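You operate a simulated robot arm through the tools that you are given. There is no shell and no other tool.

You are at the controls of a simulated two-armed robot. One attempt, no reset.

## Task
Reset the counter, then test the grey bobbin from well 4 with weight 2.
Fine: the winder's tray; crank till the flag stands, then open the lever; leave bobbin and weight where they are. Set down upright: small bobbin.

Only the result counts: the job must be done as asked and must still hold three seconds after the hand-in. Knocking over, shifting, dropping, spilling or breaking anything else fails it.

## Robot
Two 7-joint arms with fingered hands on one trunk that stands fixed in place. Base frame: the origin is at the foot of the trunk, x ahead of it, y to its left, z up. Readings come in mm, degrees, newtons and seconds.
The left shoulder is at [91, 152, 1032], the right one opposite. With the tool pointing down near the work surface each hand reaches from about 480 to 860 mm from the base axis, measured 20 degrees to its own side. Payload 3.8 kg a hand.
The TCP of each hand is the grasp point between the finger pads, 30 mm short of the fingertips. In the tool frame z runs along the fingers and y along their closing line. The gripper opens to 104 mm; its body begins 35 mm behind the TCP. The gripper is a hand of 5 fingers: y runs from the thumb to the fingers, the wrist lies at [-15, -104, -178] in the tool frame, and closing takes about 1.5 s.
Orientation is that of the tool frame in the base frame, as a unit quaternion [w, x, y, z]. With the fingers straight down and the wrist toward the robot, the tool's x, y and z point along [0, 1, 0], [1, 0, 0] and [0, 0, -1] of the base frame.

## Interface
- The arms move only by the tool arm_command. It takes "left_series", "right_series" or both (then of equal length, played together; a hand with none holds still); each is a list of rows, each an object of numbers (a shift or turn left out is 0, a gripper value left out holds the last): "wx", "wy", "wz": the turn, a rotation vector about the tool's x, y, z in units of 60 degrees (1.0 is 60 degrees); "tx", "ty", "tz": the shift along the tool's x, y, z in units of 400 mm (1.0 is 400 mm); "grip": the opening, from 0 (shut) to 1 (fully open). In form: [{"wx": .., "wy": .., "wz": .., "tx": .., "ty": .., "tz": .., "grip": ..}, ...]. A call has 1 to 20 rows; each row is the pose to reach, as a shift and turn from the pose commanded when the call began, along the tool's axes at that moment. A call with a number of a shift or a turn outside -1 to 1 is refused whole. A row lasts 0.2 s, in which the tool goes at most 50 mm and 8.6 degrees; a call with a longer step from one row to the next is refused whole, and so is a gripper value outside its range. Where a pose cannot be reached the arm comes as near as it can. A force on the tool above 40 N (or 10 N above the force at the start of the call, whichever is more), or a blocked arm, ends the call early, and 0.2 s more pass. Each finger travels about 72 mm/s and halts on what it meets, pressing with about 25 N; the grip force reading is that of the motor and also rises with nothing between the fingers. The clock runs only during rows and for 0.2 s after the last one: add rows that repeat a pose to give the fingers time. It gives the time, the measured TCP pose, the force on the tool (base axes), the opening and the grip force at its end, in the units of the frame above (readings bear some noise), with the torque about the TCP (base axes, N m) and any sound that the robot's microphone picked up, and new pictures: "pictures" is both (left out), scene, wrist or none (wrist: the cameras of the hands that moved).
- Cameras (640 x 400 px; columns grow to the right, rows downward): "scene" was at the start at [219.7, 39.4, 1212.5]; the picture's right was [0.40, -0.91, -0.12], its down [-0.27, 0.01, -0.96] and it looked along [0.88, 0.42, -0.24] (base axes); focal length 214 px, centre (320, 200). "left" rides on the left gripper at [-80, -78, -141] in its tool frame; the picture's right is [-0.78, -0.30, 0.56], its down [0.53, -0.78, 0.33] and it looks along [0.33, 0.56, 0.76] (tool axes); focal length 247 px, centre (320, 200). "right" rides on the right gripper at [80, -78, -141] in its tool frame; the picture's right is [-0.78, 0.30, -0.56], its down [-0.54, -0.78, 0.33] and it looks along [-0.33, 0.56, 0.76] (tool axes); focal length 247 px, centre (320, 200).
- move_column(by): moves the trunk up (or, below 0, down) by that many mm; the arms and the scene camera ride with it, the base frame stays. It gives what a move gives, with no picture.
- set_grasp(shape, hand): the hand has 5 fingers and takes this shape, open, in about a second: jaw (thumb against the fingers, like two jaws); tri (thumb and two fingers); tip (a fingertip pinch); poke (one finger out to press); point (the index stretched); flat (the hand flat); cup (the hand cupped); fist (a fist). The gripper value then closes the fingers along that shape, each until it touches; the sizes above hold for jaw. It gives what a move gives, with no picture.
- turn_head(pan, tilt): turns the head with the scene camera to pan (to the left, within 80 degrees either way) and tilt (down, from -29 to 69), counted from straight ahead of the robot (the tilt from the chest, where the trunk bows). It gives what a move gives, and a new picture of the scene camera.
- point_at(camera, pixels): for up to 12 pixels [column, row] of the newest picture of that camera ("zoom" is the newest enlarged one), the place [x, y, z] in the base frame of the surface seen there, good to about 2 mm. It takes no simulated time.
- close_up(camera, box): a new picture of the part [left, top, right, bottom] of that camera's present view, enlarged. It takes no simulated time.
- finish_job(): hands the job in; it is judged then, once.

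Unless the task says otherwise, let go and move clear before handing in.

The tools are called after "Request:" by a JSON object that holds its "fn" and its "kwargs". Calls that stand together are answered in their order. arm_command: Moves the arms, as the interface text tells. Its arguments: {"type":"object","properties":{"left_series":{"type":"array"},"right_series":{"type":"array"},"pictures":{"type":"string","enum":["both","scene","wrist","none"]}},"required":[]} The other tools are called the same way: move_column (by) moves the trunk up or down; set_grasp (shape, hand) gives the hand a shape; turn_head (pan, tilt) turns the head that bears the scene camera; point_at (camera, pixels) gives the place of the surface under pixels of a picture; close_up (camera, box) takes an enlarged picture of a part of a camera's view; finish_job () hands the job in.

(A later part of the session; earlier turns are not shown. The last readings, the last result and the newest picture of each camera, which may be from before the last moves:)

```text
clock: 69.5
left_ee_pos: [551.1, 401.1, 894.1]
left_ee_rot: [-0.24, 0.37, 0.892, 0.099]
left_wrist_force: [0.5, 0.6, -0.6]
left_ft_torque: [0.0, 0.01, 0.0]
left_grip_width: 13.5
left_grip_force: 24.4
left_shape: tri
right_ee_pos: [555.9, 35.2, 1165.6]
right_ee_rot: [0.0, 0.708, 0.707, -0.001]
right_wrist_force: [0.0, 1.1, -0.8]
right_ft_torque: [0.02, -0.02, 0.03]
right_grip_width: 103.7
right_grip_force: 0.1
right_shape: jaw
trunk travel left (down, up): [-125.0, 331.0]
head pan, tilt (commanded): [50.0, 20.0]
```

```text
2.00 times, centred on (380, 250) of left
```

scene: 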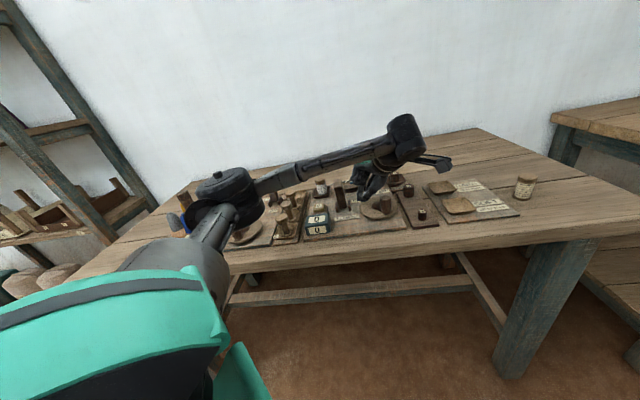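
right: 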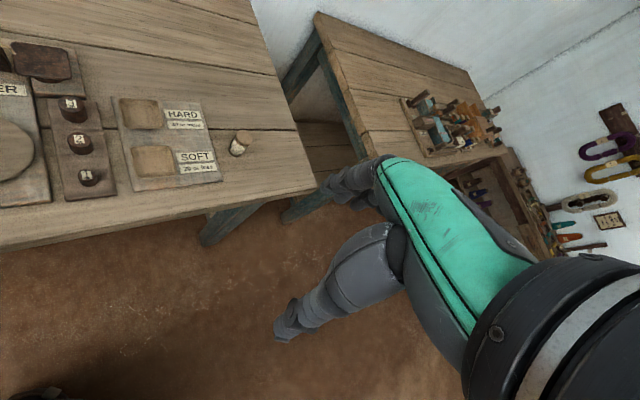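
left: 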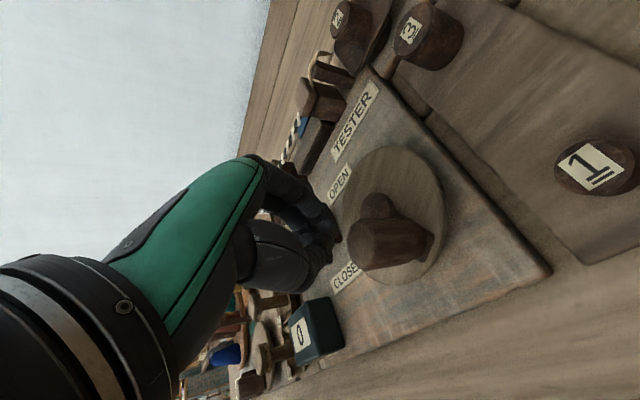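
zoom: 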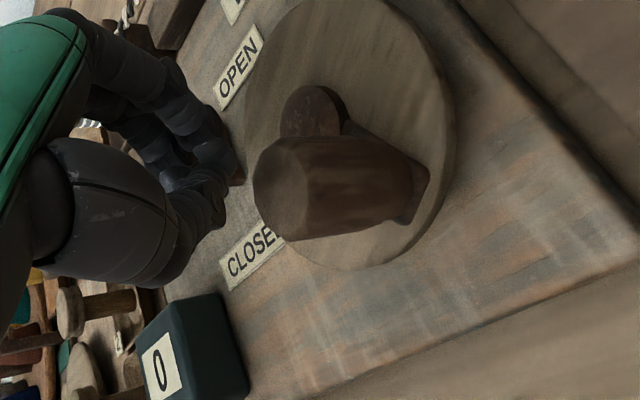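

The fingers slipped off sideways (handle sat off-centre in the tilted grip), nudging the handle a little to the right; counter still 0. I'll lift away and instead push the handle round with a single stretched finger.

Request:
{"fn": "arm_command", "kwargs": {"left_series": [{"tx": 0.02, "tz": -0.0346}, {"tx": 0.05, "tz": -0.0866}, {"tx": 0.09, "tz": -0.156}, {"tx": 0.125, "tz": -0.2165}], "pictures": "none"}}

Request:
{"fn": "set_grasp", "kwargs": {"hand": "left", "shape": "point"}}

Request:
{"fn": "arm_command", "kwargs": {"left_series": [{"tx": 0}, {"tx": 0}], "pictures": "both"}}

Request:
{"fn": "close_up", "kwargs": {"camera": "scene", "box": [320, 100, 430, 220]}}

Request:
{"fn": "close_up", "kwargs": {"camera": "left", "box": [220, 120, 460, 320]}}

```text
clock: 70.5
left_ee_pos: [548.7, 400.2, 995.8]
left_ee_rot: [-0.24, 0.37, 0.892, 0.098]
left_wrist_force: [-0.2, 0.2, 0.5]
left_ft_torque: [-0.02, -0.01, -0.03]
left_grip_width: 13.6
left_grip_force: 24.9
left_shape: tri
right_ee_pos: [556.1, 33.2, 1164.9]
right_ee_rot: [0.001, 0.707, 0.707, 0.001]
right_wrist_force: [0.5, 0.2, -0.1]
right_ft_torque: [0.01, 0.0, -0.01]
right_grip_width: 103.7
right_grip_force: 0.0
right_shape: jaw
trunk travel left (down, up): [-125.0, 331.0]
head pan, tilt (commanded): [50.0, 20.0]
```

```text
clock: 71.4
left_ee_pos: [550.0, 401.2, 994.4]
left_ee_rot: [-0.239, 0.371, 0.892, 0.099]
left_wrist_force: [-0.2, 0.2, 0.2]
left_ft_torque: [0.03, 0.0, -0.05]
left_grip_width: 96.2
left_grip_force: 0.0
left_shape: point
right_ee_pos: [556.6, 34.4, 1164.4]
right_ee_rot: [0.0, 0.707, 0.707, -0.001]
right_wrist_force: [-0.2, 0.0, -1.0]
right_ft_torque: [0.04, 0.0, -0.01]
right_grip_width: 103.5
right_grip_force: 0.1
right_shape: jaw
trunk travel left (down, up): [-125.0, 331.0]
head pan, tilt (commanded): [50.0, 20.0]
```

```text
clock: 72.0
left_ee_pos: [549.7, 400.5, 995.3]
left_ee_rot: [-0.239, 0.369, 0.893, 0.099]
left_wrist_force: [0.1, -0.5, 0.0]
left_ft_torque: [-0.01, 0.01, 0.05]
left_grip_width: 96.2
left_grip_force: 0.1
left_shape: point
right_ee_pos: [555.7, 33.4, 1165.0]
right_ee_rot: [-0.001, 0.707, 0.708, 0.0]
right_wrist_force: [0.4, 0.2, -0.2]
right_ft_torque: [0.01, 0.0, 0.02]
right_grip_width: 103.6
right_grip_force: 0.0
right_shape: jaw
trunk travel left (down, up): [-125.0, 331.0]
head pan, tilt (commanded): [50.0, 20.0]
```

scene: 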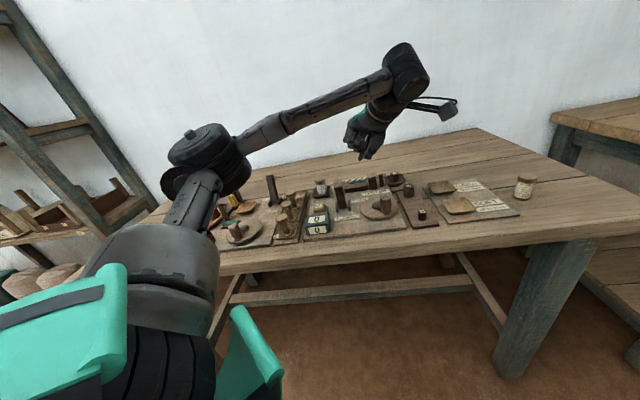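
left: 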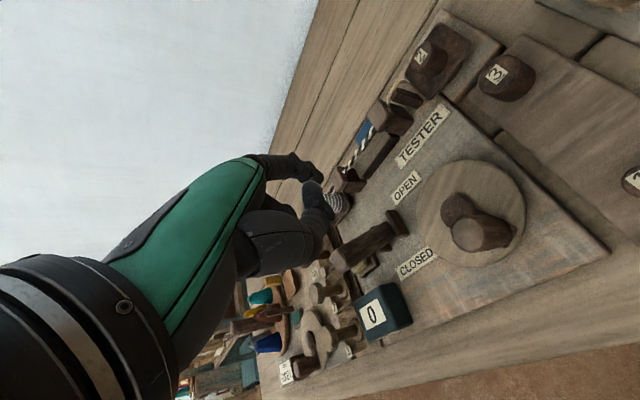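

```text
3.33 times, centred on (375, 160) of scene
```

zoom: 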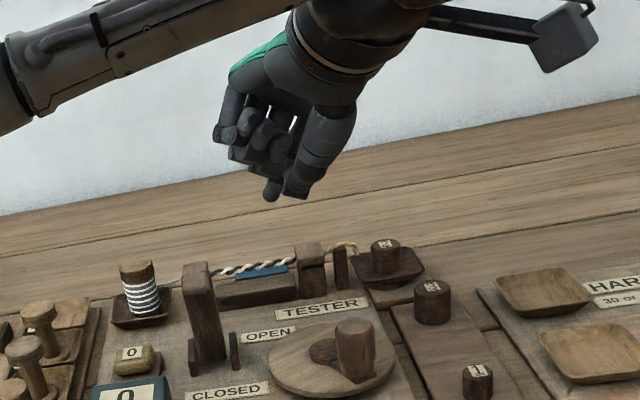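

```text
2.00 times, centred on (340, 220) of left
```

zoom: 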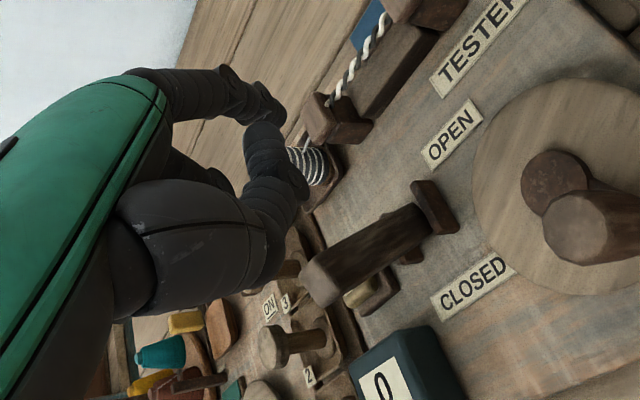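

"Point" stretches the index forward, not down, so I'll use "poke" (two fingers straight down) with yaw −10° and no roll, and push the handle round from behind. Reorienting at a safe height.

Request:
{"fn": "set_grasp", "kwargs": {"hand": "left", "shape": "poke"}}

Request:
{"fn": "arm_command", "kwargs": {"left_series": [{"wx": -0.03, "wy": -0.0576, "wz": 0.1119, "tx": -0.0107, "ty": -0.0177, "tz": -0.008}, {"wx": -0.06, "wy": -0.1151, "wz": 0.2237, "tx": -0.0214, "ty": -0.0354, "tz": -0.016}, {"wx": -0.0899, "wy": -0.1727, "wz": 0.3356, "tx": -0.0321, "ty": -0.0531, "tz": -0.024}, {"wx": -0.1199, "wy": -0.2303, "wz": 0.4475, "tx": -0.0428, "ty": -0.0708, "tz": -0.032}, {"wx": -0.1499, "wy": -0.2879, "wz": 0.5593, "tx": -0.0534, "ty": -0.0884, "tz": -0.04}, {"wx": -0.1799, "wy": -0.3455, "wz": 0.6712, "tx": -0.0641, "ty": -0.1061, "tz": -0.048}, {"wx": -0.2098, "wy": -0.403, "wz": 0.783, "tx": -0.0748, "ty": -0.1238, "tz": -0.056}, {"wx": -0.2398, "wy": -0.4606, "wz": 0.8949, "tx": -0.0855, "ty": -0.1415, "tz": -0.064}, {"wx": -0.2398, "wy": -0.4606, "wz": 0.8949, "tx": -0.0855, "ty": -0.1415, "tz": -0.064}], "pictures": "both"}}

Request:
{"fn": "close_up", "kwargs": {"camera": "scene", "box": [320, 100, 430, 230]}}

Request:
{"fn": "close_up", "kwargs": {"camera": "left", "box": [220, 150, 460, 350]}}

```text
clock: 72.9
left_ee_pos: [550.7, 401.2, 995.3]
left_ee_rot: [-0.239, 0.369, 0.893, 0.099]
left_wrist_force: [0.0, 0.1, 0.3]
left_ft_torque: [-0.02, 0.01, -0.04]
left_grip_width: 0.0
left_grip_force: 0.2
left_shape: poke
right_ee_pos: [557.4, 34.2, 1164.7]
right_ee_rot: [-0.001, 0.707, 0.707, -0.001]
right_wrist_force: [0.6, 0.9, 0.1]
right_ft_torque: [-0.04, 0.02, 0.0]
right_grip_width: 103.7
right_grip_force: 0.1
right_shape: jaw
trunk travel left (down, up): [-125.0, 331.0]
head pan, tilt (commanded): [50.0, 20.0]
```

```text
clock: 74.9
left_ee_pos: [540.2, 331.1, 1000.1]
left_ee_rot: [0.001, 0.767, 0.642, -0.001]
left_wrist_force: [0.2, -0.5, 0.6]
left_ft_torque: [-0.01, 0.02, 0.02]
left_grip_width: 0.0
left_grip_force: 0.1
left_shape: poke
right_ee_pos: [556.1, 34.9, 1164.8]
right_ee_rot: [-0.001, 0.707, 0.707, 0.0]
right_wrist_force: [-0.1, 0.9, 0.5]
right_ft_torque: [-0.02, -0.01, 0.02]
right_grip_width: 103.5
right_grip_force: 0.0
right_shape: jaw
trunk travel left (down, up): [-125.0, 331.0]
head pan, tilt (commanded): [50.0, 20.0]
```

scene: 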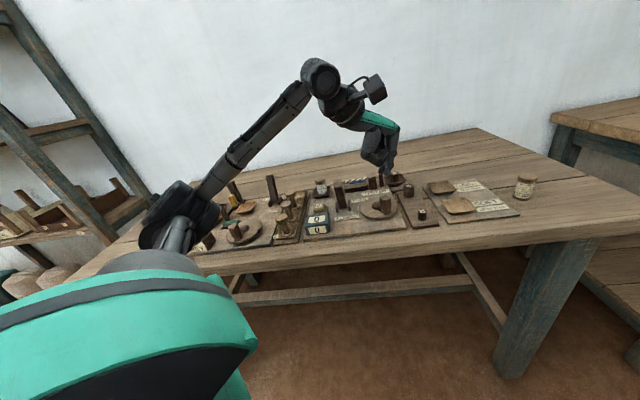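
left: 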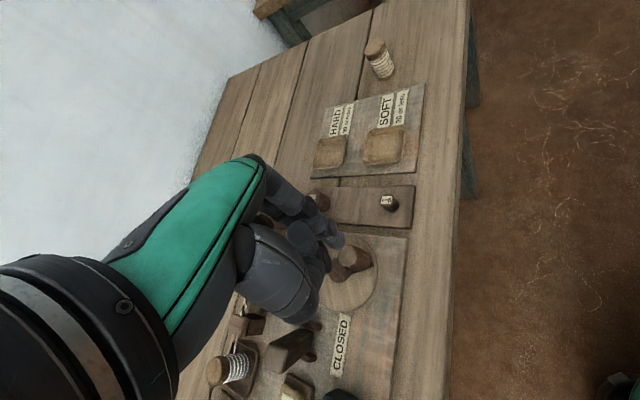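

```text
3.08 times, centred on (375, 165) of scene
```

zoom: 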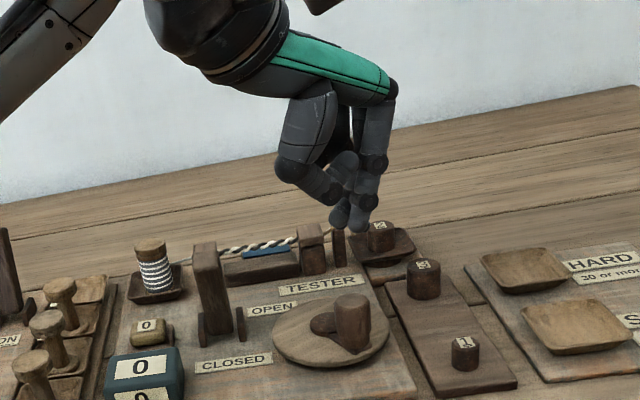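

```text
2.00 times, centred on (340, 250) of left
```

zoom: 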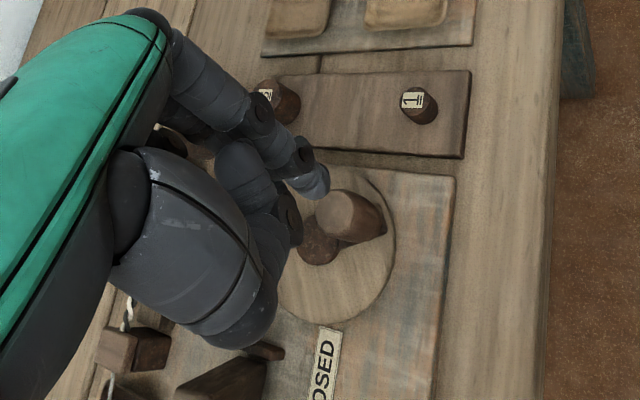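

I'll measure the new handle position, the poking tips, the thumb's lowest point and the curled fingers.

Request:
{"fn": "point_at", "kwargs": {"camera": "zoom", "pixels": [[10, 10]]}}

Request:
{"fn": "close_up", "kwargs": {"camera": "scene", "box": [340, 100, 440, 240]}}

Request:
{"fn": "point_at", "kwargs": {"camera": "left", "pixels": [[355, 260], [362, 255], [345, 253], [352, 268], [349, 274], [333, 240], [330, 237], [325, 243], [318, 262], [300, 310]]}}

```text
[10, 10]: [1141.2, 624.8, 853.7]
```

```text
2.86 times, centred on (390, 170) of scene
```

zoom: 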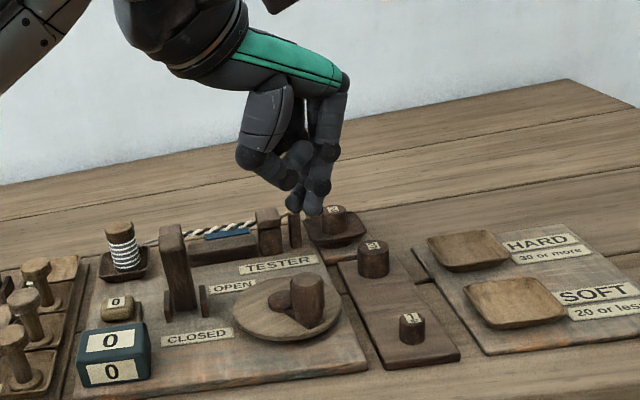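

```text
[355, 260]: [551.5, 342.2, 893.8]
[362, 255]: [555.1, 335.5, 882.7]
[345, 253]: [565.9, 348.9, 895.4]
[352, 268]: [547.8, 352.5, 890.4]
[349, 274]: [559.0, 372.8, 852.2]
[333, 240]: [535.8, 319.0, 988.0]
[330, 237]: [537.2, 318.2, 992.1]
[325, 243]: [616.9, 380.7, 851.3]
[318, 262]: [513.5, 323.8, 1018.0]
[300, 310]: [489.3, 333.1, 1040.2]
```

Request:
{"fn": "point_at", "kwargs": {"camera": "zoom", "pixels": [[294, 205], [294, 210], [313, 207], [313, 212], [280, 182], [262, 168], [245, 165], [300, 155], [307, 295], [307, 283], [298, 285], [318, 280]]}}

```text
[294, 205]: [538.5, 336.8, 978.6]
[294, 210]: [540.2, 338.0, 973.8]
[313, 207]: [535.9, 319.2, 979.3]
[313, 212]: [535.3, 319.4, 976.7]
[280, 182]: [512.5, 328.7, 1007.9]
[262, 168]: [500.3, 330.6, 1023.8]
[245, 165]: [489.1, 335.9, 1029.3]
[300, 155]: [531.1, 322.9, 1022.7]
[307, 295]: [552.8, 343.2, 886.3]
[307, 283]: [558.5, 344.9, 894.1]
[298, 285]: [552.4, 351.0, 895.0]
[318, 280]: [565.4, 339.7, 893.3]
```

Handle is now at about (559, 347) (angle ≈245°), poke tips hang 28 mm below the TCP, thumb ~33 mm above the tips. I'll come down behind the handle (its right side) with tips at z≈868.

Request:
{"fn": "arm_command", "kwargs": {"left_series": [{"tx": 0.0284, "ty": 0.053}, {"tx": 0.0567, "ty": 0.1059}, {"tx": 0.0567, "ty": 0.1059, "tz": 0.08}, {"tx": 0.0567, "ty": 0.1059, "tz": 0.16}, {"tx": 0.0567, "ty": 0.1059, "tz": 0.22}, {"tx": 0.0567, "ty": 0.1059, "tz": 0.26}, {"tx": 0.0567, "ty": 0.1059, "tz": 0.26}], "pictures": "both"}}

Request:
{"fn": "close_up", "kwargs": {"camera": "scene", "box": [310, 140, 430, 250]}}

Request:
{"fn": "close_up", "kwargs": {"camera": "left", "box": [220, 150, 460, 350]}}

```text
clock: 76.5
left_ee_pos: [585.4, 344.4, 896.2]
left_ee_rot: [0.0, 0.766, 0.643, 0.0]
left_wrist_force: [0.9, 0.0, 0.0]
left_ft_torque: [0.0, -0.01, -0.02]
left_grip_width: 0.0
left_grip_force: 0.1
left_shape: poke
right_ee_pos: [556.8, 33.4, 1164.4]
right_ee_rot: [0.0, 0.707, 0.707, 0.0]
right_wrist_force: [0.5, -0.2, 0.1]
right_ft_torque: [0.0, -0.04, 0.01]
right_grip_width: 103.5
right_grip_force: 0.1
right_shape: jaw
trunk travel left (down, up): [-125.0, 331.0]
head pan, tilt (commanded): [50.0, 20.0]
```

scene: 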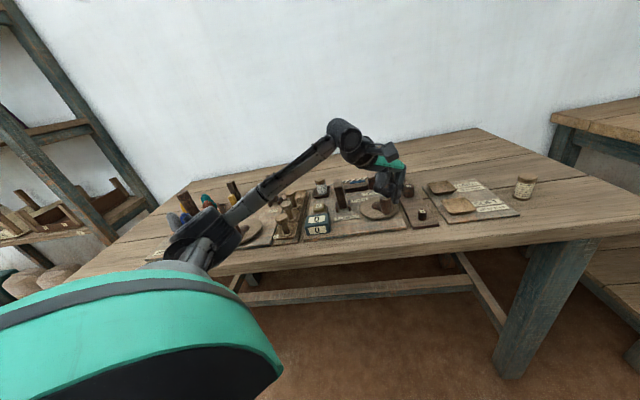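
left: 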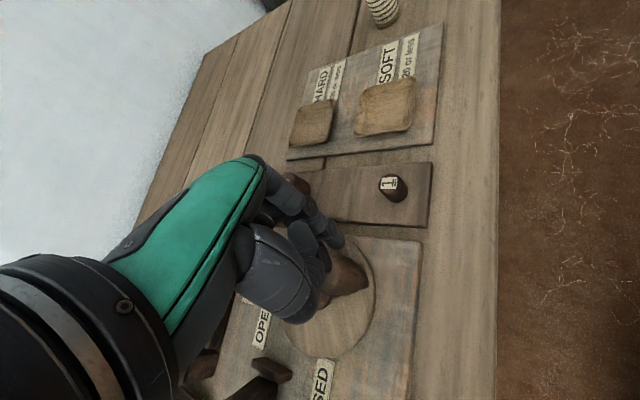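

```text
3.64 times, centred on (370, 195) of scene
```

zoom: 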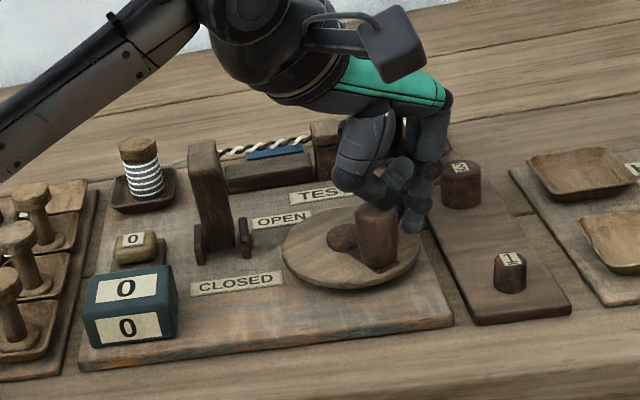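

```text
2.00 times, centred on (340, 250) of left
```

zoom: 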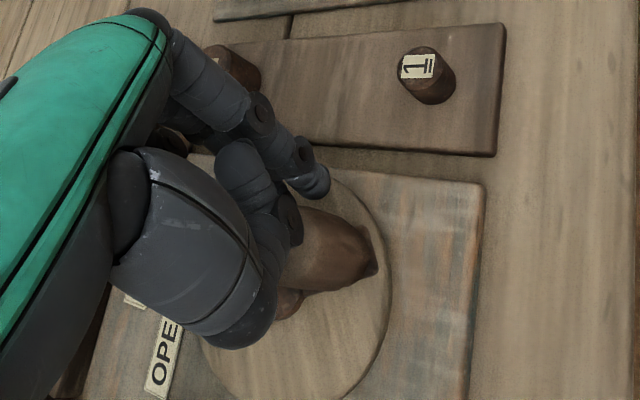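

Tips are behind the handle, thumb just above its top with no contact. I'll push clockwise through 120° in 20° steps and check.

Request:
{"fn": "arm_command", "kwargs": {"left_series": [{"tx": -0.0152, "ty": -0.0263}, {"tx": -0.0205, "ty": -0.0563}, {"tx": -0.0152, "ty": -0.0862}, {"tx": 0.0, "ty": -0.1125}, {"tx": 0.0233, "ty": -0.132}, {"tx": 0.0518, "ty": -0.1424}, {"tx": 0.0518, "ty": -0.1424}], "pictures": "both"}}

Request:
{"fn": "close_up", "kwargs": {"camera": "scene", "box": [310, 140, 430, 250]}}

Request:
{"fn": "close_up", "kwargs": {"camera": "left", "box": [220, 150, 460, 350]}}

```text
clock: 78.1
left_ee_pos: [537.4, 382.7, 899.1]
left_ee_rot: [0.0, 0.763, 0.646, 0.005]
left_wrist_force: [30.1, 11.6, 16.3]
left_ft_torque: [-0.26, -0.64, 0.82]
left_grip_width: 0.0
left_grip_force: 0.0
left_shape: poke
right_ee_pos: [558.4, 34.6, 1162.9]
right_ee_rot: [-0.002, 0.706, 0.708, -0.002]
right_wrist_force: [0.8, 0.4, 0.2]
right_ft_torque: [0.03, -0.02, -0.01]
right_grip_width: 103.3
right_grip_force: 0.1
right_shape: jaw
trunk travel left (down, up): [-125.0, 331.0]
head pan, tilt (commanded): [50.0, 20.0]
```

scene: 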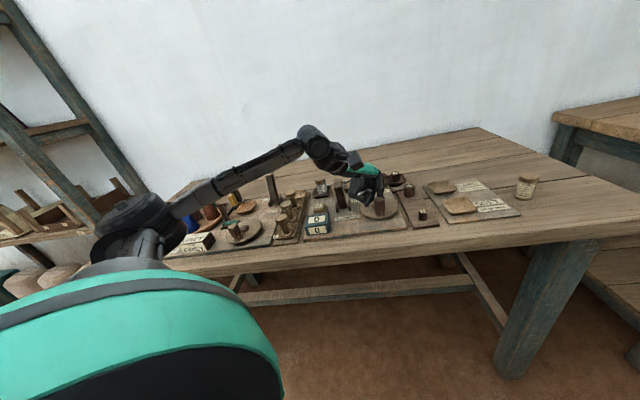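
left: 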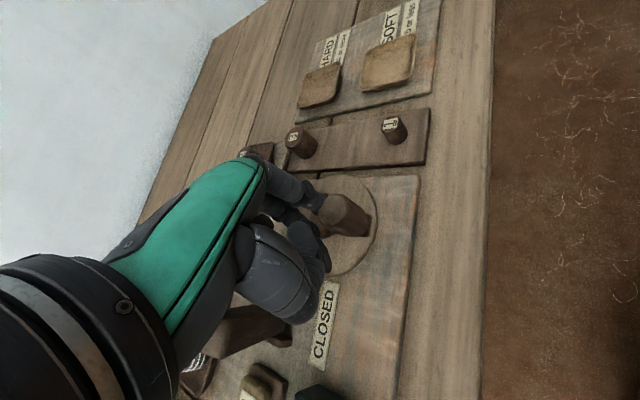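

```text
3.64 times, centred on (370, 195) of scene
```

zoom: 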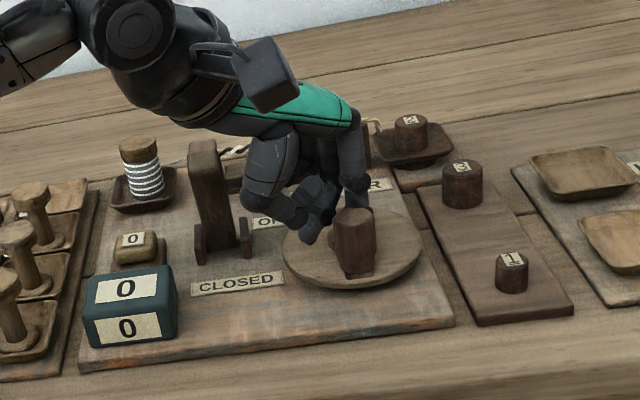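

```text
2.00 times, centred on (340, 250) of left
```

zoom: 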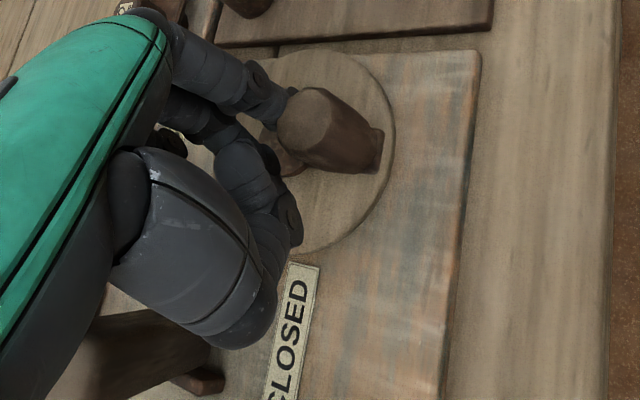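

Strong resistance (30 N) and the handle hardly moved clockwise, whereas it slipped freely counter-clockwise before — it likely turns only counter-clockwise. I'll back out along the same path and measure.

Request:
{"fn": "arm_command", "kwargs": {"left_series": [{"tx": -0.0285, "ty": 0.0104}, {"tx": -0.0518, "ty": 0.0299}, {"tx": -0.067, "ty": 0.0562}, {"tx": -0.0723, "ty": 0.0861}, {"tx": -0.067, "ty": 0.1161}, {"tx": -0.0518, "ty": 0.1424}, {"tx": -0.0518, "ty": 0.1424}], "pictures": "both"}}

Request:
{"fn": "close_up", "kwargs": {"camera": "scene", "box": [310, 140, 430, 250]}}

Request:
{"fn": "close_up", "kwargs": {"camera": "left", "box": [220, 150, 460, 350]}}

```text
clock: 78.8
left_ee_pos: [552.0, 359.2, 895.3]
left_ee_rot: [-0.006, 0.761, 0.648, 0.008]
left_wrist_force: [14.0, 27.4, -3.4]
left_ft_torque: [0.68, -0.25, 0.18]
left_grip_width: 0.0
left_grip_force: 0.1
left_shape: poke
right_ee_pos: [558.8, 32.7, 1161.4]
right_ee_rot: [0.0, 0.708, 0.706, -0.002]
right_wrist_force: [0.9, -0.2, -0.8]
right_ft_torque: [0.05, 0.01, 0.0]
right_grip_width: 103.5
right_grip_force: 0.1
right_shape: jaw
trunk travel left (down, up): [-125.0, 331.0]
head pan, tilt (commanded): [50.0, 20.0]
stopped in row 3 (left hand): the force on the tool passed its limit at 47 N (the readings are from after the stop); the commanded pose is now the measured one
```

scene: 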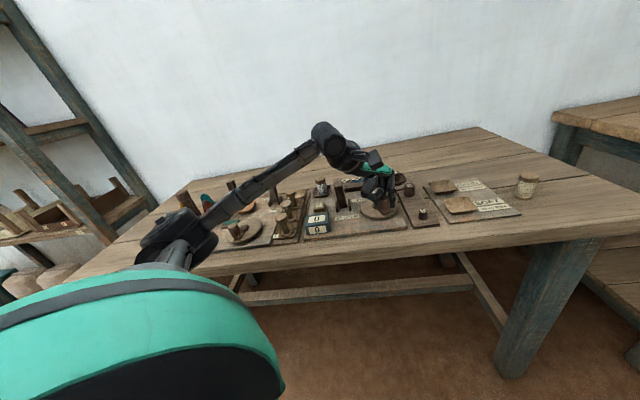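
left: 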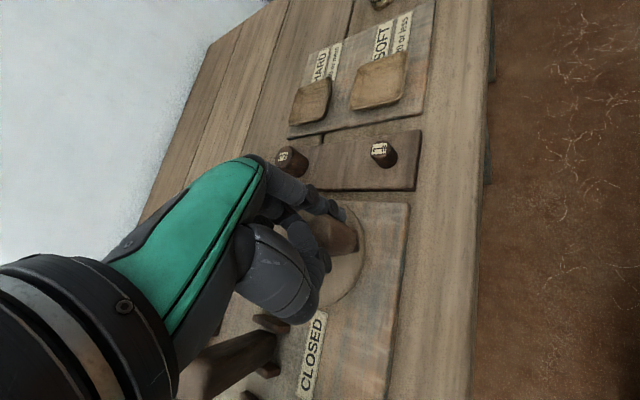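

```text
3.64 times, centred on (370, 195) of scene
```

zoom: 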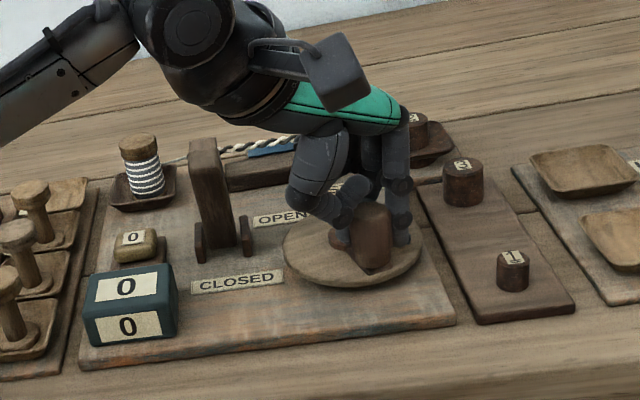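

```text
2.00 times, centred on (340, 250) of left
```

zoom: 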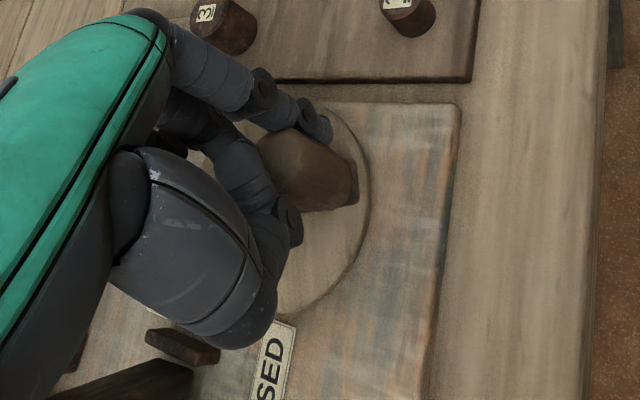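

The handle got wedged between index and middle fingers. I'll lift straight up to free it.

Request:
{"fn": "arm_command", "kwargs": {"left_series": [{"tz": -0.02}, {"tz": -0.05}, {"tz": -0.1}, {"tz": -0.16}, {"tz": -0.2}], "pictures": "both"}}

Request:
{"fn": "close_up", "kwargs": {"camera": "scene", "box": [310, 140, 430, 250]}}

Request:
{"fn": "close_up", "kwargs": {"camera": "left", "box": [220, 150, 460, 350]}}

```text
clock: 80.0
left_ee_pos: [549.4, 351.6, 977.0]
left_ee_rot: [-0.002, 0.765, 0.644, 0.006]
left_wrist_force: [0.1, -0.3, 0.9]
left_ft_torque: [-0.01, 0.01, 0.02]
left_grip_width: 0.0
left_grip_force: 0.0
left_shape: poke
right_ee_pos: [557.1, 33.5, 1164.7]
right_ee_rot: [-0.001, 0.708, 0.706, -0.001]
right_wrist_force: [0.3, 0.3, -0.4]
right_ft_torque: [0.02, 0.01, 0.03]
right_grip_width: 103.7
right_grip_force: 0.2
right_shape: jaw
trunk travel left (down, up): [-125.0, 331.0]
head pan, tilt (commanded): [50.0, 20.0]
```

scene: 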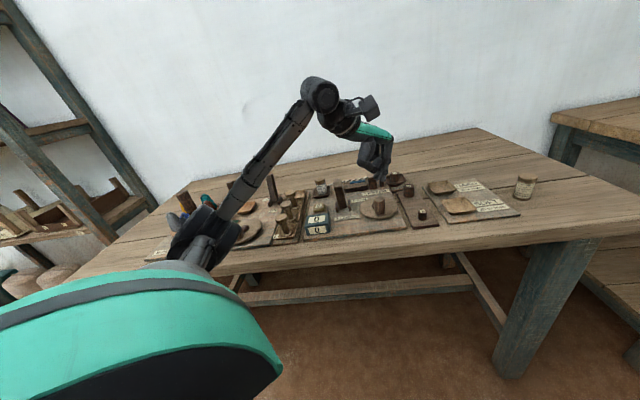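
left: 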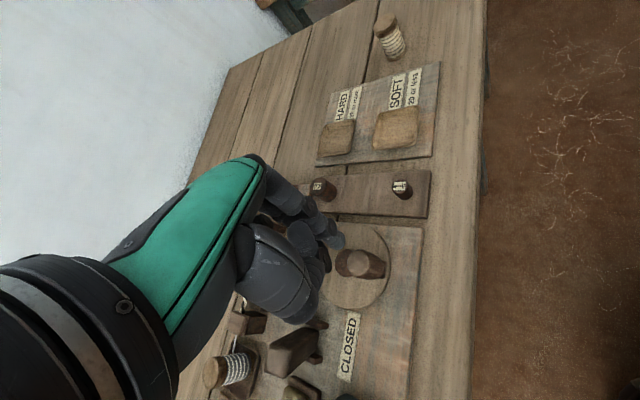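

```text
3.64 times, centred on (370, 195) of scene
```

zoom: 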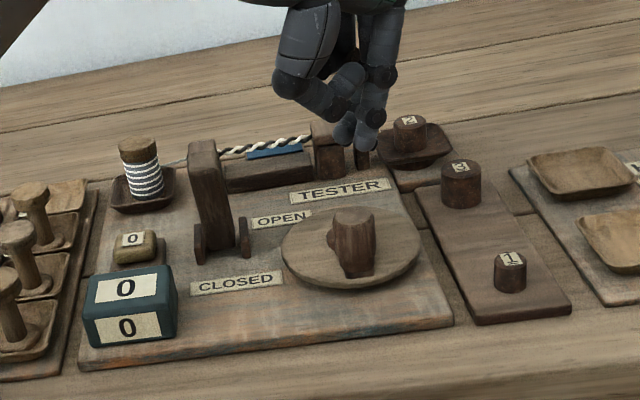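

```text
2.00 times, centred on (340, 250) of left
```

zoom: 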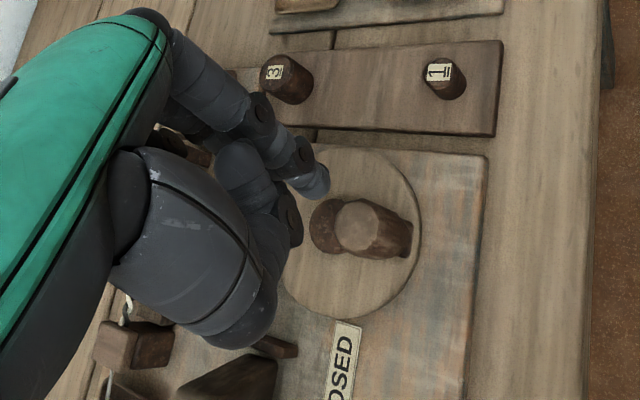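

Freed, nothing disturbed; counter 0. Measuring the handle position now.

Request:
{"fn": "point_at", "kwargs": {"camera": "left", "pixels": [[359, 264], [352, 262], [364, 258], [364, 272], [355, 272], [336, 268], [340, 262]]}}

Request:
{"fn": "point_at", "kwargs": {"camera": "zoom", "pixels": [[358, 228]]}}

Request:
{"fn": "close_up", "kwargs": {"camera": "scene", "box": [355, 190, 405, 230]}}

```text
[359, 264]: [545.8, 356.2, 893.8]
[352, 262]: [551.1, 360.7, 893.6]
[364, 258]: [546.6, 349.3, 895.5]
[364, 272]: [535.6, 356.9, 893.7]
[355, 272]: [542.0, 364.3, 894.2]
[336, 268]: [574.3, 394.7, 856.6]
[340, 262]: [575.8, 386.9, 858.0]
```

```text
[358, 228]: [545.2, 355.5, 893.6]
```

```text
10.00 times, centred on (380, 210) of scene
```

zoom: 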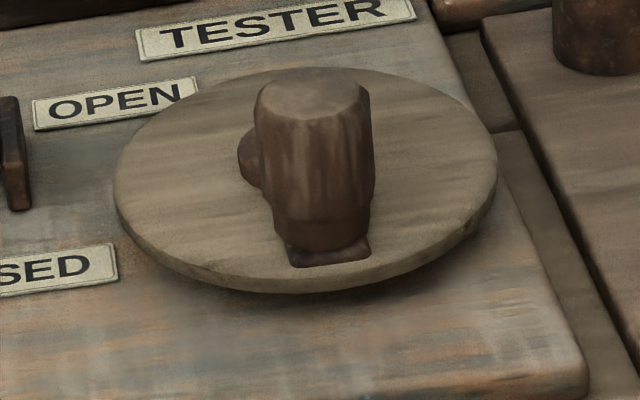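

The handle has returned exactly to its start (221°) and won't go further clockwise, so it must be cranked counter-clockwise. I'll use "tip" with thumb and index pressed together as a stiffer pusher.

Request:
{"fn": "set_grasp", "kwargs": {"hand": "left", "shape": "tip"}}

Request:
{"fn": "arm_command", "kwargs": {"left_series": [{"tz": -0.05, "grip": 0.5}, {"tz": -0.05, "grip": 0.3}, {"tz": -0.05, "grip": 0.0}, {"tz": -0.05, "grip": 0.0}, {"tz": -0.05, "grip": 0.0}, {"tz": -0.05, "grip": 0.0}, {"tz": -0.05, "grip": 0.0}, {"tz": -0.05, "grip": 0.0}], "pictures": "both"}}

Request:
{"fn": "close_up", "kwargs": {"camera": "scene", "box": [340, 100, 430, 190]}}

Request:
{"fn": "close_up", "kwargs": {"camera": "left", "box": [220, 150, 460, 350]}}

```text
clock: 80.9
left_ee_pos: [550.0, 351.3, 975.8]
left_ee_rot: [-0.003, 0.764, 0.645, 0.005]
left_wrist_force: [-0.1, -0.5, -0.3]
left_ft_torque: [-0.04, -0.01, 0.02]
left_grip_width: 103.9
left_grip_force: 0.1
left_shape: tip
right_ee_pos: [555.9, 32.2, 1164.5]
right_ee_rot: [-0.001, 0.707, 0.707, 0.0]
right_wrist_force: [-0.4, -0.1, 0.0]
right_ft_torque: [0.0, 0.0, 0.0]
right_grip_width: 103.8
right_grip_force: 0.1
right_shape: jaw
trunk travel left (down, up): [-125.0, 331.0]
head pan, tilt (commanded): [50.0, 20.0]
```

```text
clock: 82.7
left_ee_pos: [548.4, 351.1, 995.8]
left_ee_rot: [-0.003, 0.764, 0.645, 0.005]
left_wrist_force: [0.4, 1.2, 0.2]
left_ft_torque: [-0.01, 0.0, -0.04]
left_grip_width: 0.3
left_grip_force: 25.2
left_shape: tip
right_ee_pos: [556.0, 31.6, 1164.0]
right_ee_rot: [-0.001, 0.708, 0.707, 0.0]
right_wrist_force: [0.3, -0.1, 0.1]
right_ft_torque: [0.02, 0.01, 0.03]
right_grip_width: 103.7
right_grip_force: 0.0
right_shape: jaw
trunk travel left (down, up): [-125.0, 331.0]
head pan, tilt (commanded): [50.0, 20.0]
```

scene: 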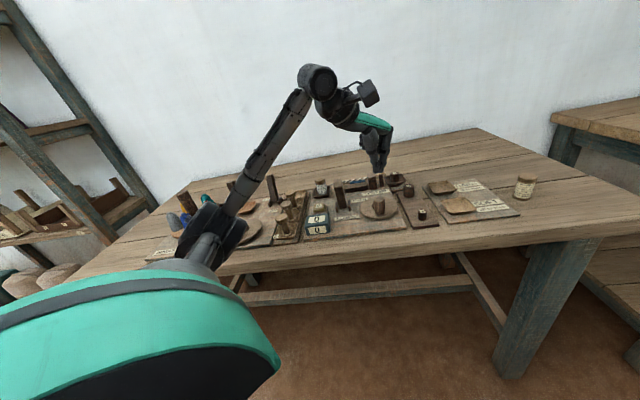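
left: 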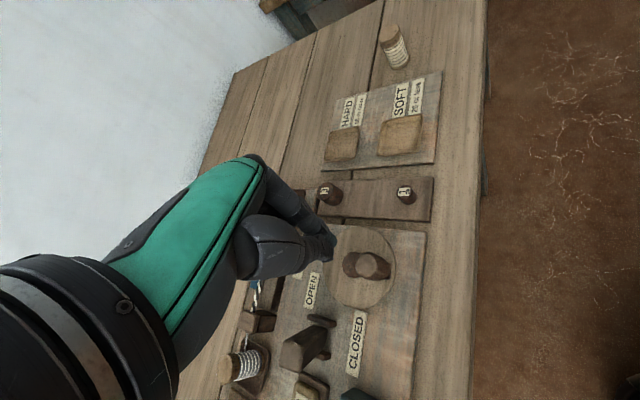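

```text
4.44 times, centred on (385, 145) of scene
```

zoom: 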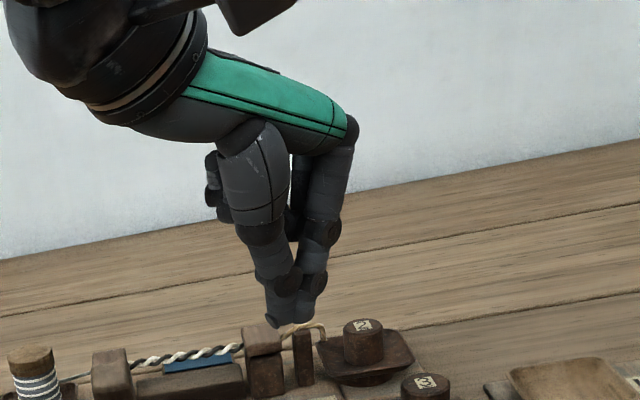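

```text
2.00 times, centred on (340, 250) of left
```

zoom: 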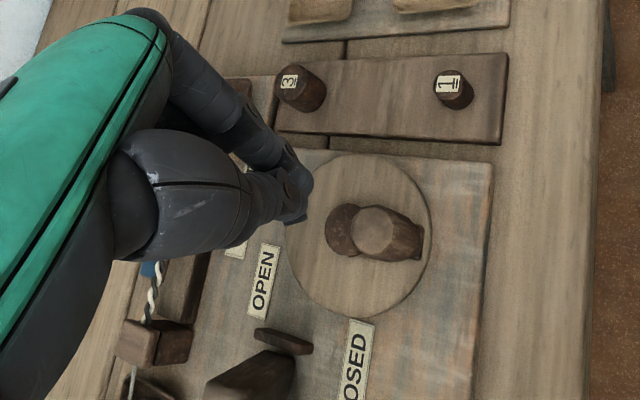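

Thumb and index now form one slim column. I'll measure its tip.

Request:
{"fn": "point_at", "kwargs": {"camera": "left", "pixels": [[327, 257], [330, 250], [322, 255], [332, 242], [325, 245], [315, 240]]}}

Request:
{"fn": "close_up", "kwargs": {"camera": "scene", "box": [360, 140, 400, 180]}}

Request:
{"fn": "point_at", "kwargs": {"camera": "scene", "pixels": [[375, 172], [377, 174], [380, 170], [372, 170], [378, 165], [372, 165], [382, 160], [371, 158]]}}

```text
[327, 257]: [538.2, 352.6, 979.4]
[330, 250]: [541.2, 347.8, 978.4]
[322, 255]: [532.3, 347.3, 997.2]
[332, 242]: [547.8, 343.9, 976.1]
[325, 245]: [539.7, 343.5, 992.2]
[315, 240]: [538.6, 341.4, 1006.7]
```

```text
10.00 times, centred on (380, 160) of scene
```

zoom: 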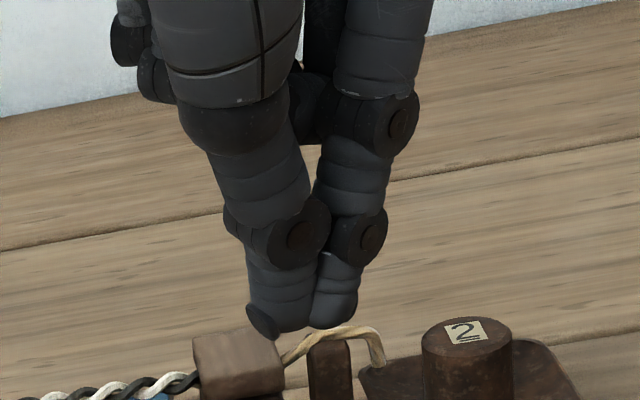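

```text
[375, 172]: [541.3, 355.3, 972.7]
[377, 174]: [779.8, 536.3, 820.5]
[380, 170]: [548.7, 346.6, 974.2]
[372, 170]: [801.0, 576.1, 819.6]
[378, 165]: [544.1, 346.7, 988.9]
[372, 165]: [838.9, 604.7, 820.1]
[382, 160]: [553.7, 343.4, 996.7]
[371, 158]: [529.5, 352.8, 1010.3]
```

Tip bottom is ~26 mm under the TCP and its centre sits at TCP + (2.4, 5.4) mm. I'll go above the spot behind the handle for counter-clockwise pushing (angle 150°) and descend part way.

Request:
{"fn": "arm_command", "kwargs": {"left_series": [{"tx": 0.0476, "ty": -0.02}, {"tx": 0.0953, "ty": -0.0401}, {"tx": 0.0953, "ty": -0.0401, "tz": 0.07}, {"tx": 0.0953, "ty": -0.0401, "tz": 0.14}, {"tx": 0.0953, "ty": -0.0401, "tz": 0.17}, {"tx": 0.0953, "ty": -0.0401, "tz": 0.17}], "pictures": "both"}}

Request:
{"fn": "close_up", "kwargs": {"camera": "scene", "box": [310, 130, 430, 240]}}

Request:
{"fn": "close_up", "kwargs": {"camera": "left", "box": [220, 150, 460, 350]}}

```text
clock: 84.1
left_ee_pos: [538.9, 392.4, 930.2]
left_ee_rot: [-0.002, 0.764, 0.645, 0.006]
left_wrist_force: [-0.5, 1.1, 0.0]
left_ft_torque: [-0.02, 0.02, -0.02]
left_grip_width: 0.2
left_grip_force: 25.0
left_shape: tip
right_ee_pos: [555.6, 31.7, 1164.3]
right_ee_rot: [0.0, 0.708, 0.707, -0.001]
right_wrist_force: [-0.3, -0.8, -0.2]
right_ft_torque: [0.01, -0.02, 0.01]
right_grip_width: 103.6
right_grip_force: 0.1
right_shape: jaw
trunk travel left (down, up): [-125.0, 331.0]
head pan, tilt (commanded): [50.0, 20.0]
```

scene: 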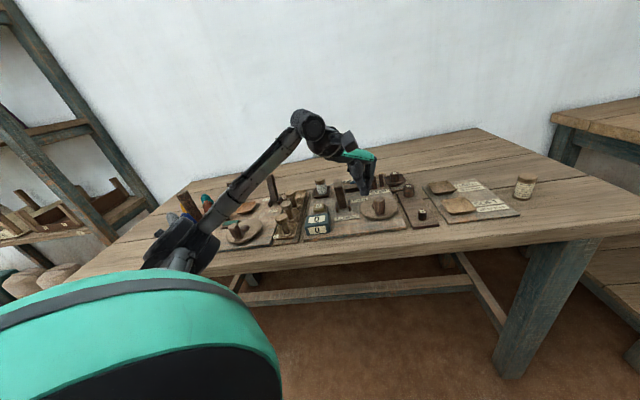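
left: 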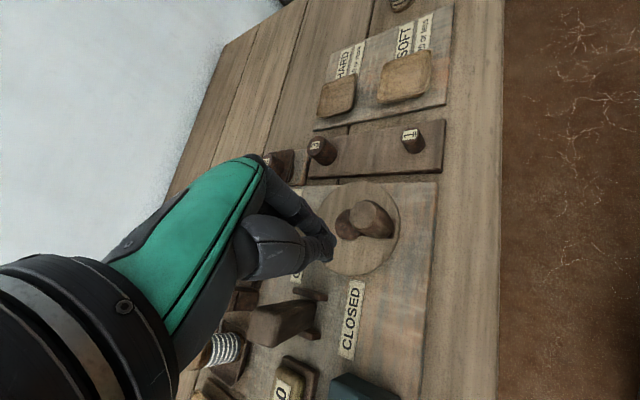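

```text
3.64 times, centred on (370, 185) of scene
```

zoom: 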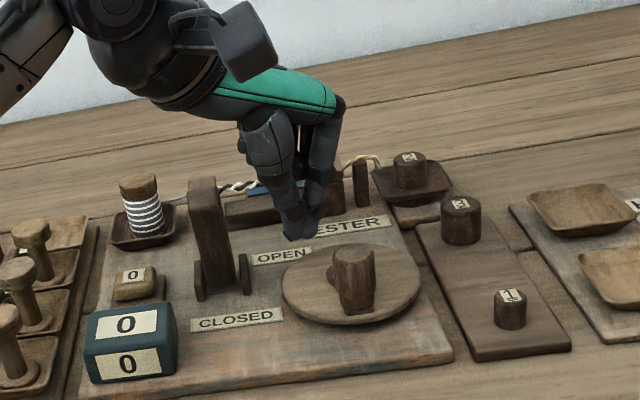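

```text
2.00 times, centred on (340, 250) of left
```

zoom: 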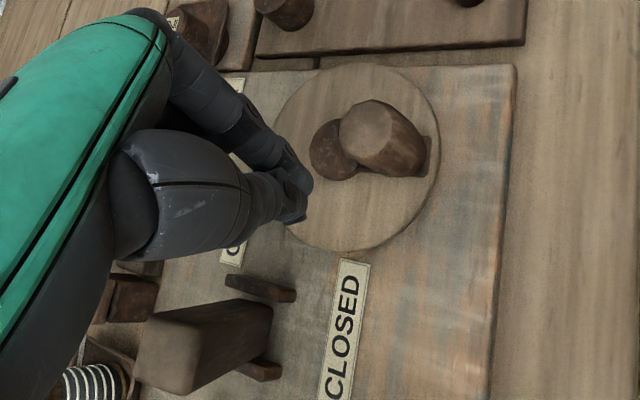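

Clear so far. I'll check the thumb knuckle's distance from the lever (zoom (243,150)) before the final descent.

Request:
{"fn": "point_at", "kwargs": {"camera": "scene", "pixels": [[349, 175], [348, 170], [352, 182], [356, 190], [345, 160], [338, 180], [343, 180], [363, 198]]}}

```text
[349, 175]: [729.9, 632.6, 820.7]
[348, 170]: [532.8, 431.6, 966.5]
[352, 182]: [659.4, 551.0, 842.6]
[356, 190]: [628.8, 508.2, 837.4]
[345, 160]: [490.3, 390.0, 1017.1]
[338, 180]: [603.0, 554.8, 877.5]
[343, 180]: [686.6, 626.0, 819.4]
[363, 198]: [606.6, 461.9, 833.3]
```

19 mm horizontal clearance from the lever — fine. I'll descend the last 33 mm and push the handle counter-clockwise through about 60° as a test.

Request:
{"fn": "arm_command", "kwargs": {"left_series": [{"tz": 0.04}, {"tz": 0.0825}, {"tz": 0.0825}, {"tx": -0.0299, "ty": -0.0053, "tz": 0.0825}, {"tx": -0.0599, "ty": 0.0, "tz": 0.0825}, {"tx": -0.0862, "ty": 0.0152, "tz": 0.0825}, {"tx": -0.1057, "ty": 0.0385, "tz": 0.0825}, {"tx": -0.1161, "ty": 0.067, "tz": 0.0825}, {"tx": -0.1161, "ty": 0.067, "tz": 0.0825}], "pictures": "both"}}

Request:
{"fn": "close_up", "kwargs": {"camera": "scene", "box": [310, 140, 430, 250]}}

Request:
{"fn": "close_up", "kwargs": {"camera": "left", "box": [220, 150, 460, 350]}}

```text
clock: 86.1
left_ee_pos: [559.0, 343.2, 895.8]
left_ee_rot: [-0.002, 0.764, 0.645, 0.005]
left_wrist_force: [0.5, -0.4, 0.1]
left_ft_torque: [0.04, 0.04, -0.01]
left_grip_width: 0.0
left_grip_force: 24.9
left_shape: tip
right_ee_pos: [555.8, 32.7, 1163.5]
right_ee_rot: [0.0, 0.707, 0.707, 0.0]
right_wrist_force: [0.5, -0.4, -0.3]
right_ft_torque: [-0.04, 0.01, 0.01]
right_grip_width: 103.8
right_grip_force: 0.1
right_shape: jaw
trunk travel left (down, up): [-125.0, 331.0]
head pan, tilt (commanded): [50.0, 20.0]
```

scene: 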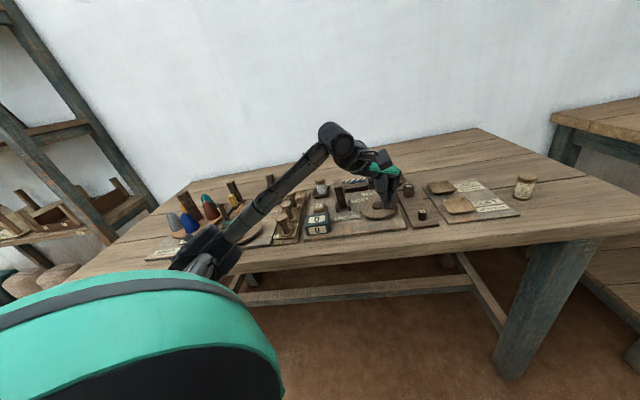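
left: 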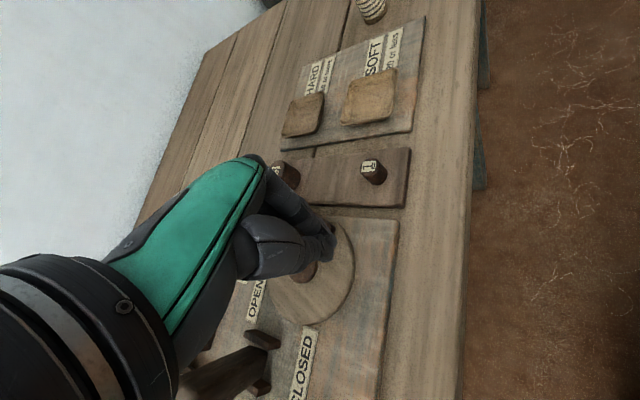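

```text
3.64 times, centred on (370, 195) of scene
```

zoom: 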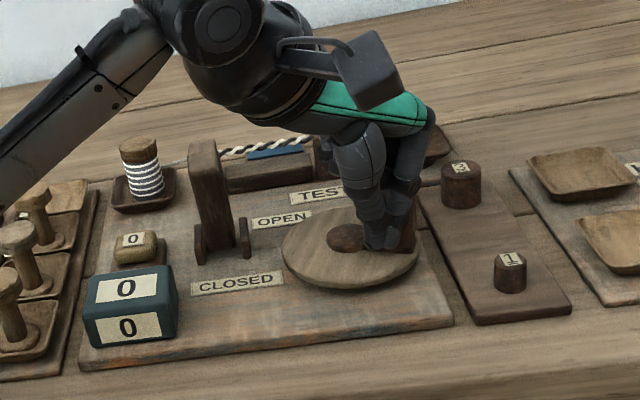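

```text
2.00 times, centred on (340, 250) of left
```

zoom: 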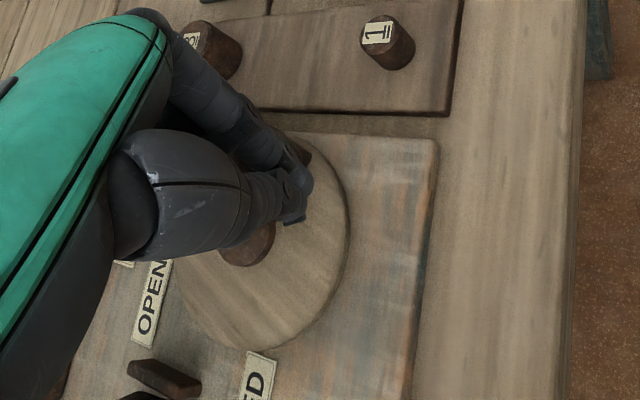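

The crank turns freely counter-clockwise with no force. I'll push a full turn in 30° steps and read the counter.

Request:
{"fn": "arm_command", "kwargs": {"left_series": [{"tx": 0.004, "ty": 0.0451}, {"tx": 0.0299, "ty": 0.0822}, {"tx": 0.071, "ty": 0.1014}, {"tx": 0.1161, "ty": 0.0974}, {"tx": 0.1532, "ty": 0.0714}, {"tx": 0.1723, "ty": 0.0304}, {"tx": 0.1684, "ty": -0.0147}, {"tx": 0.1424, "ty": -0.0518}, {"tx": 0.1014, "ty": -0.071}, {"tx": 0.0563, "ty": -0.067}, {"tx": 0.0192, "ty": -0.0411}, {"tx": 0.0, "ty": 0.0}, {"tx": 0.0, "ty": 0.0}], "pictures": "both"}}

Request:
{"fn": "close_up", "kwargs": {"camera": "scene", "box": [310, 140, 430, 250]}}

```text
clock: 88.9
left_ee_pos: [558.3, 342.0, 897.3]
left_ee_rot: [-0.003, 0.764, 0.645, 0.006]
left_wrist_force: [-0.1, -0.1, 0.7]
left_ft_torque: [-0.06, -0.02, -0.02]
left_grip_width: 0.2
left_grip_force: 25.0
left_shape: tip
right_ee_pos: [555.1, 32.4, 1164.5]
right_ee_rot: [0.0, 0.708, 0.706, 0.0]
right_wrist_force: [-0.4, 1.1, 0.8]
right_ft_torque: [-0.02, 0.01, -0.03]
right_grip_width: 103.7
right_grip_force: 0.1
right_shape: jaw
trunk travel left (down, up): [-125.0, 331.0]
head pan, tilt (commanded): [50.0, 20.0]
```

scene: 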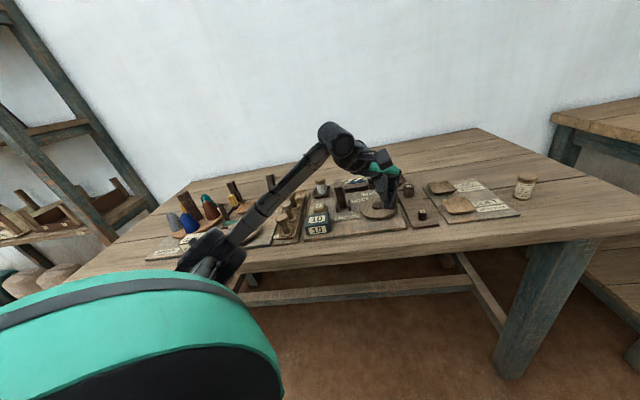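
left: 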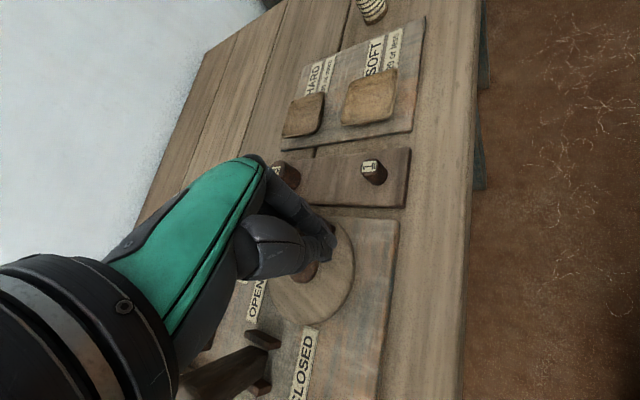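

```text
3.64 times, centred on (370, 195) of scene
```

zoom: 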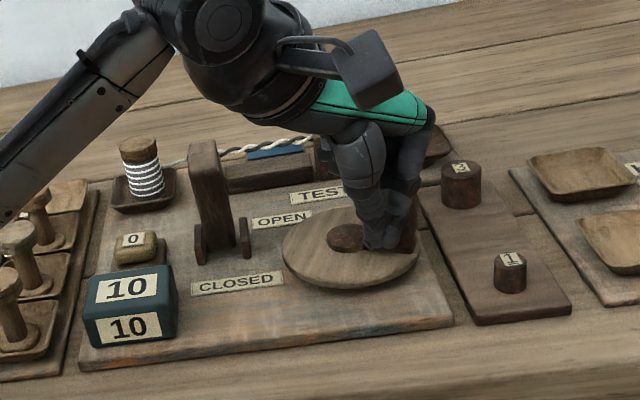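

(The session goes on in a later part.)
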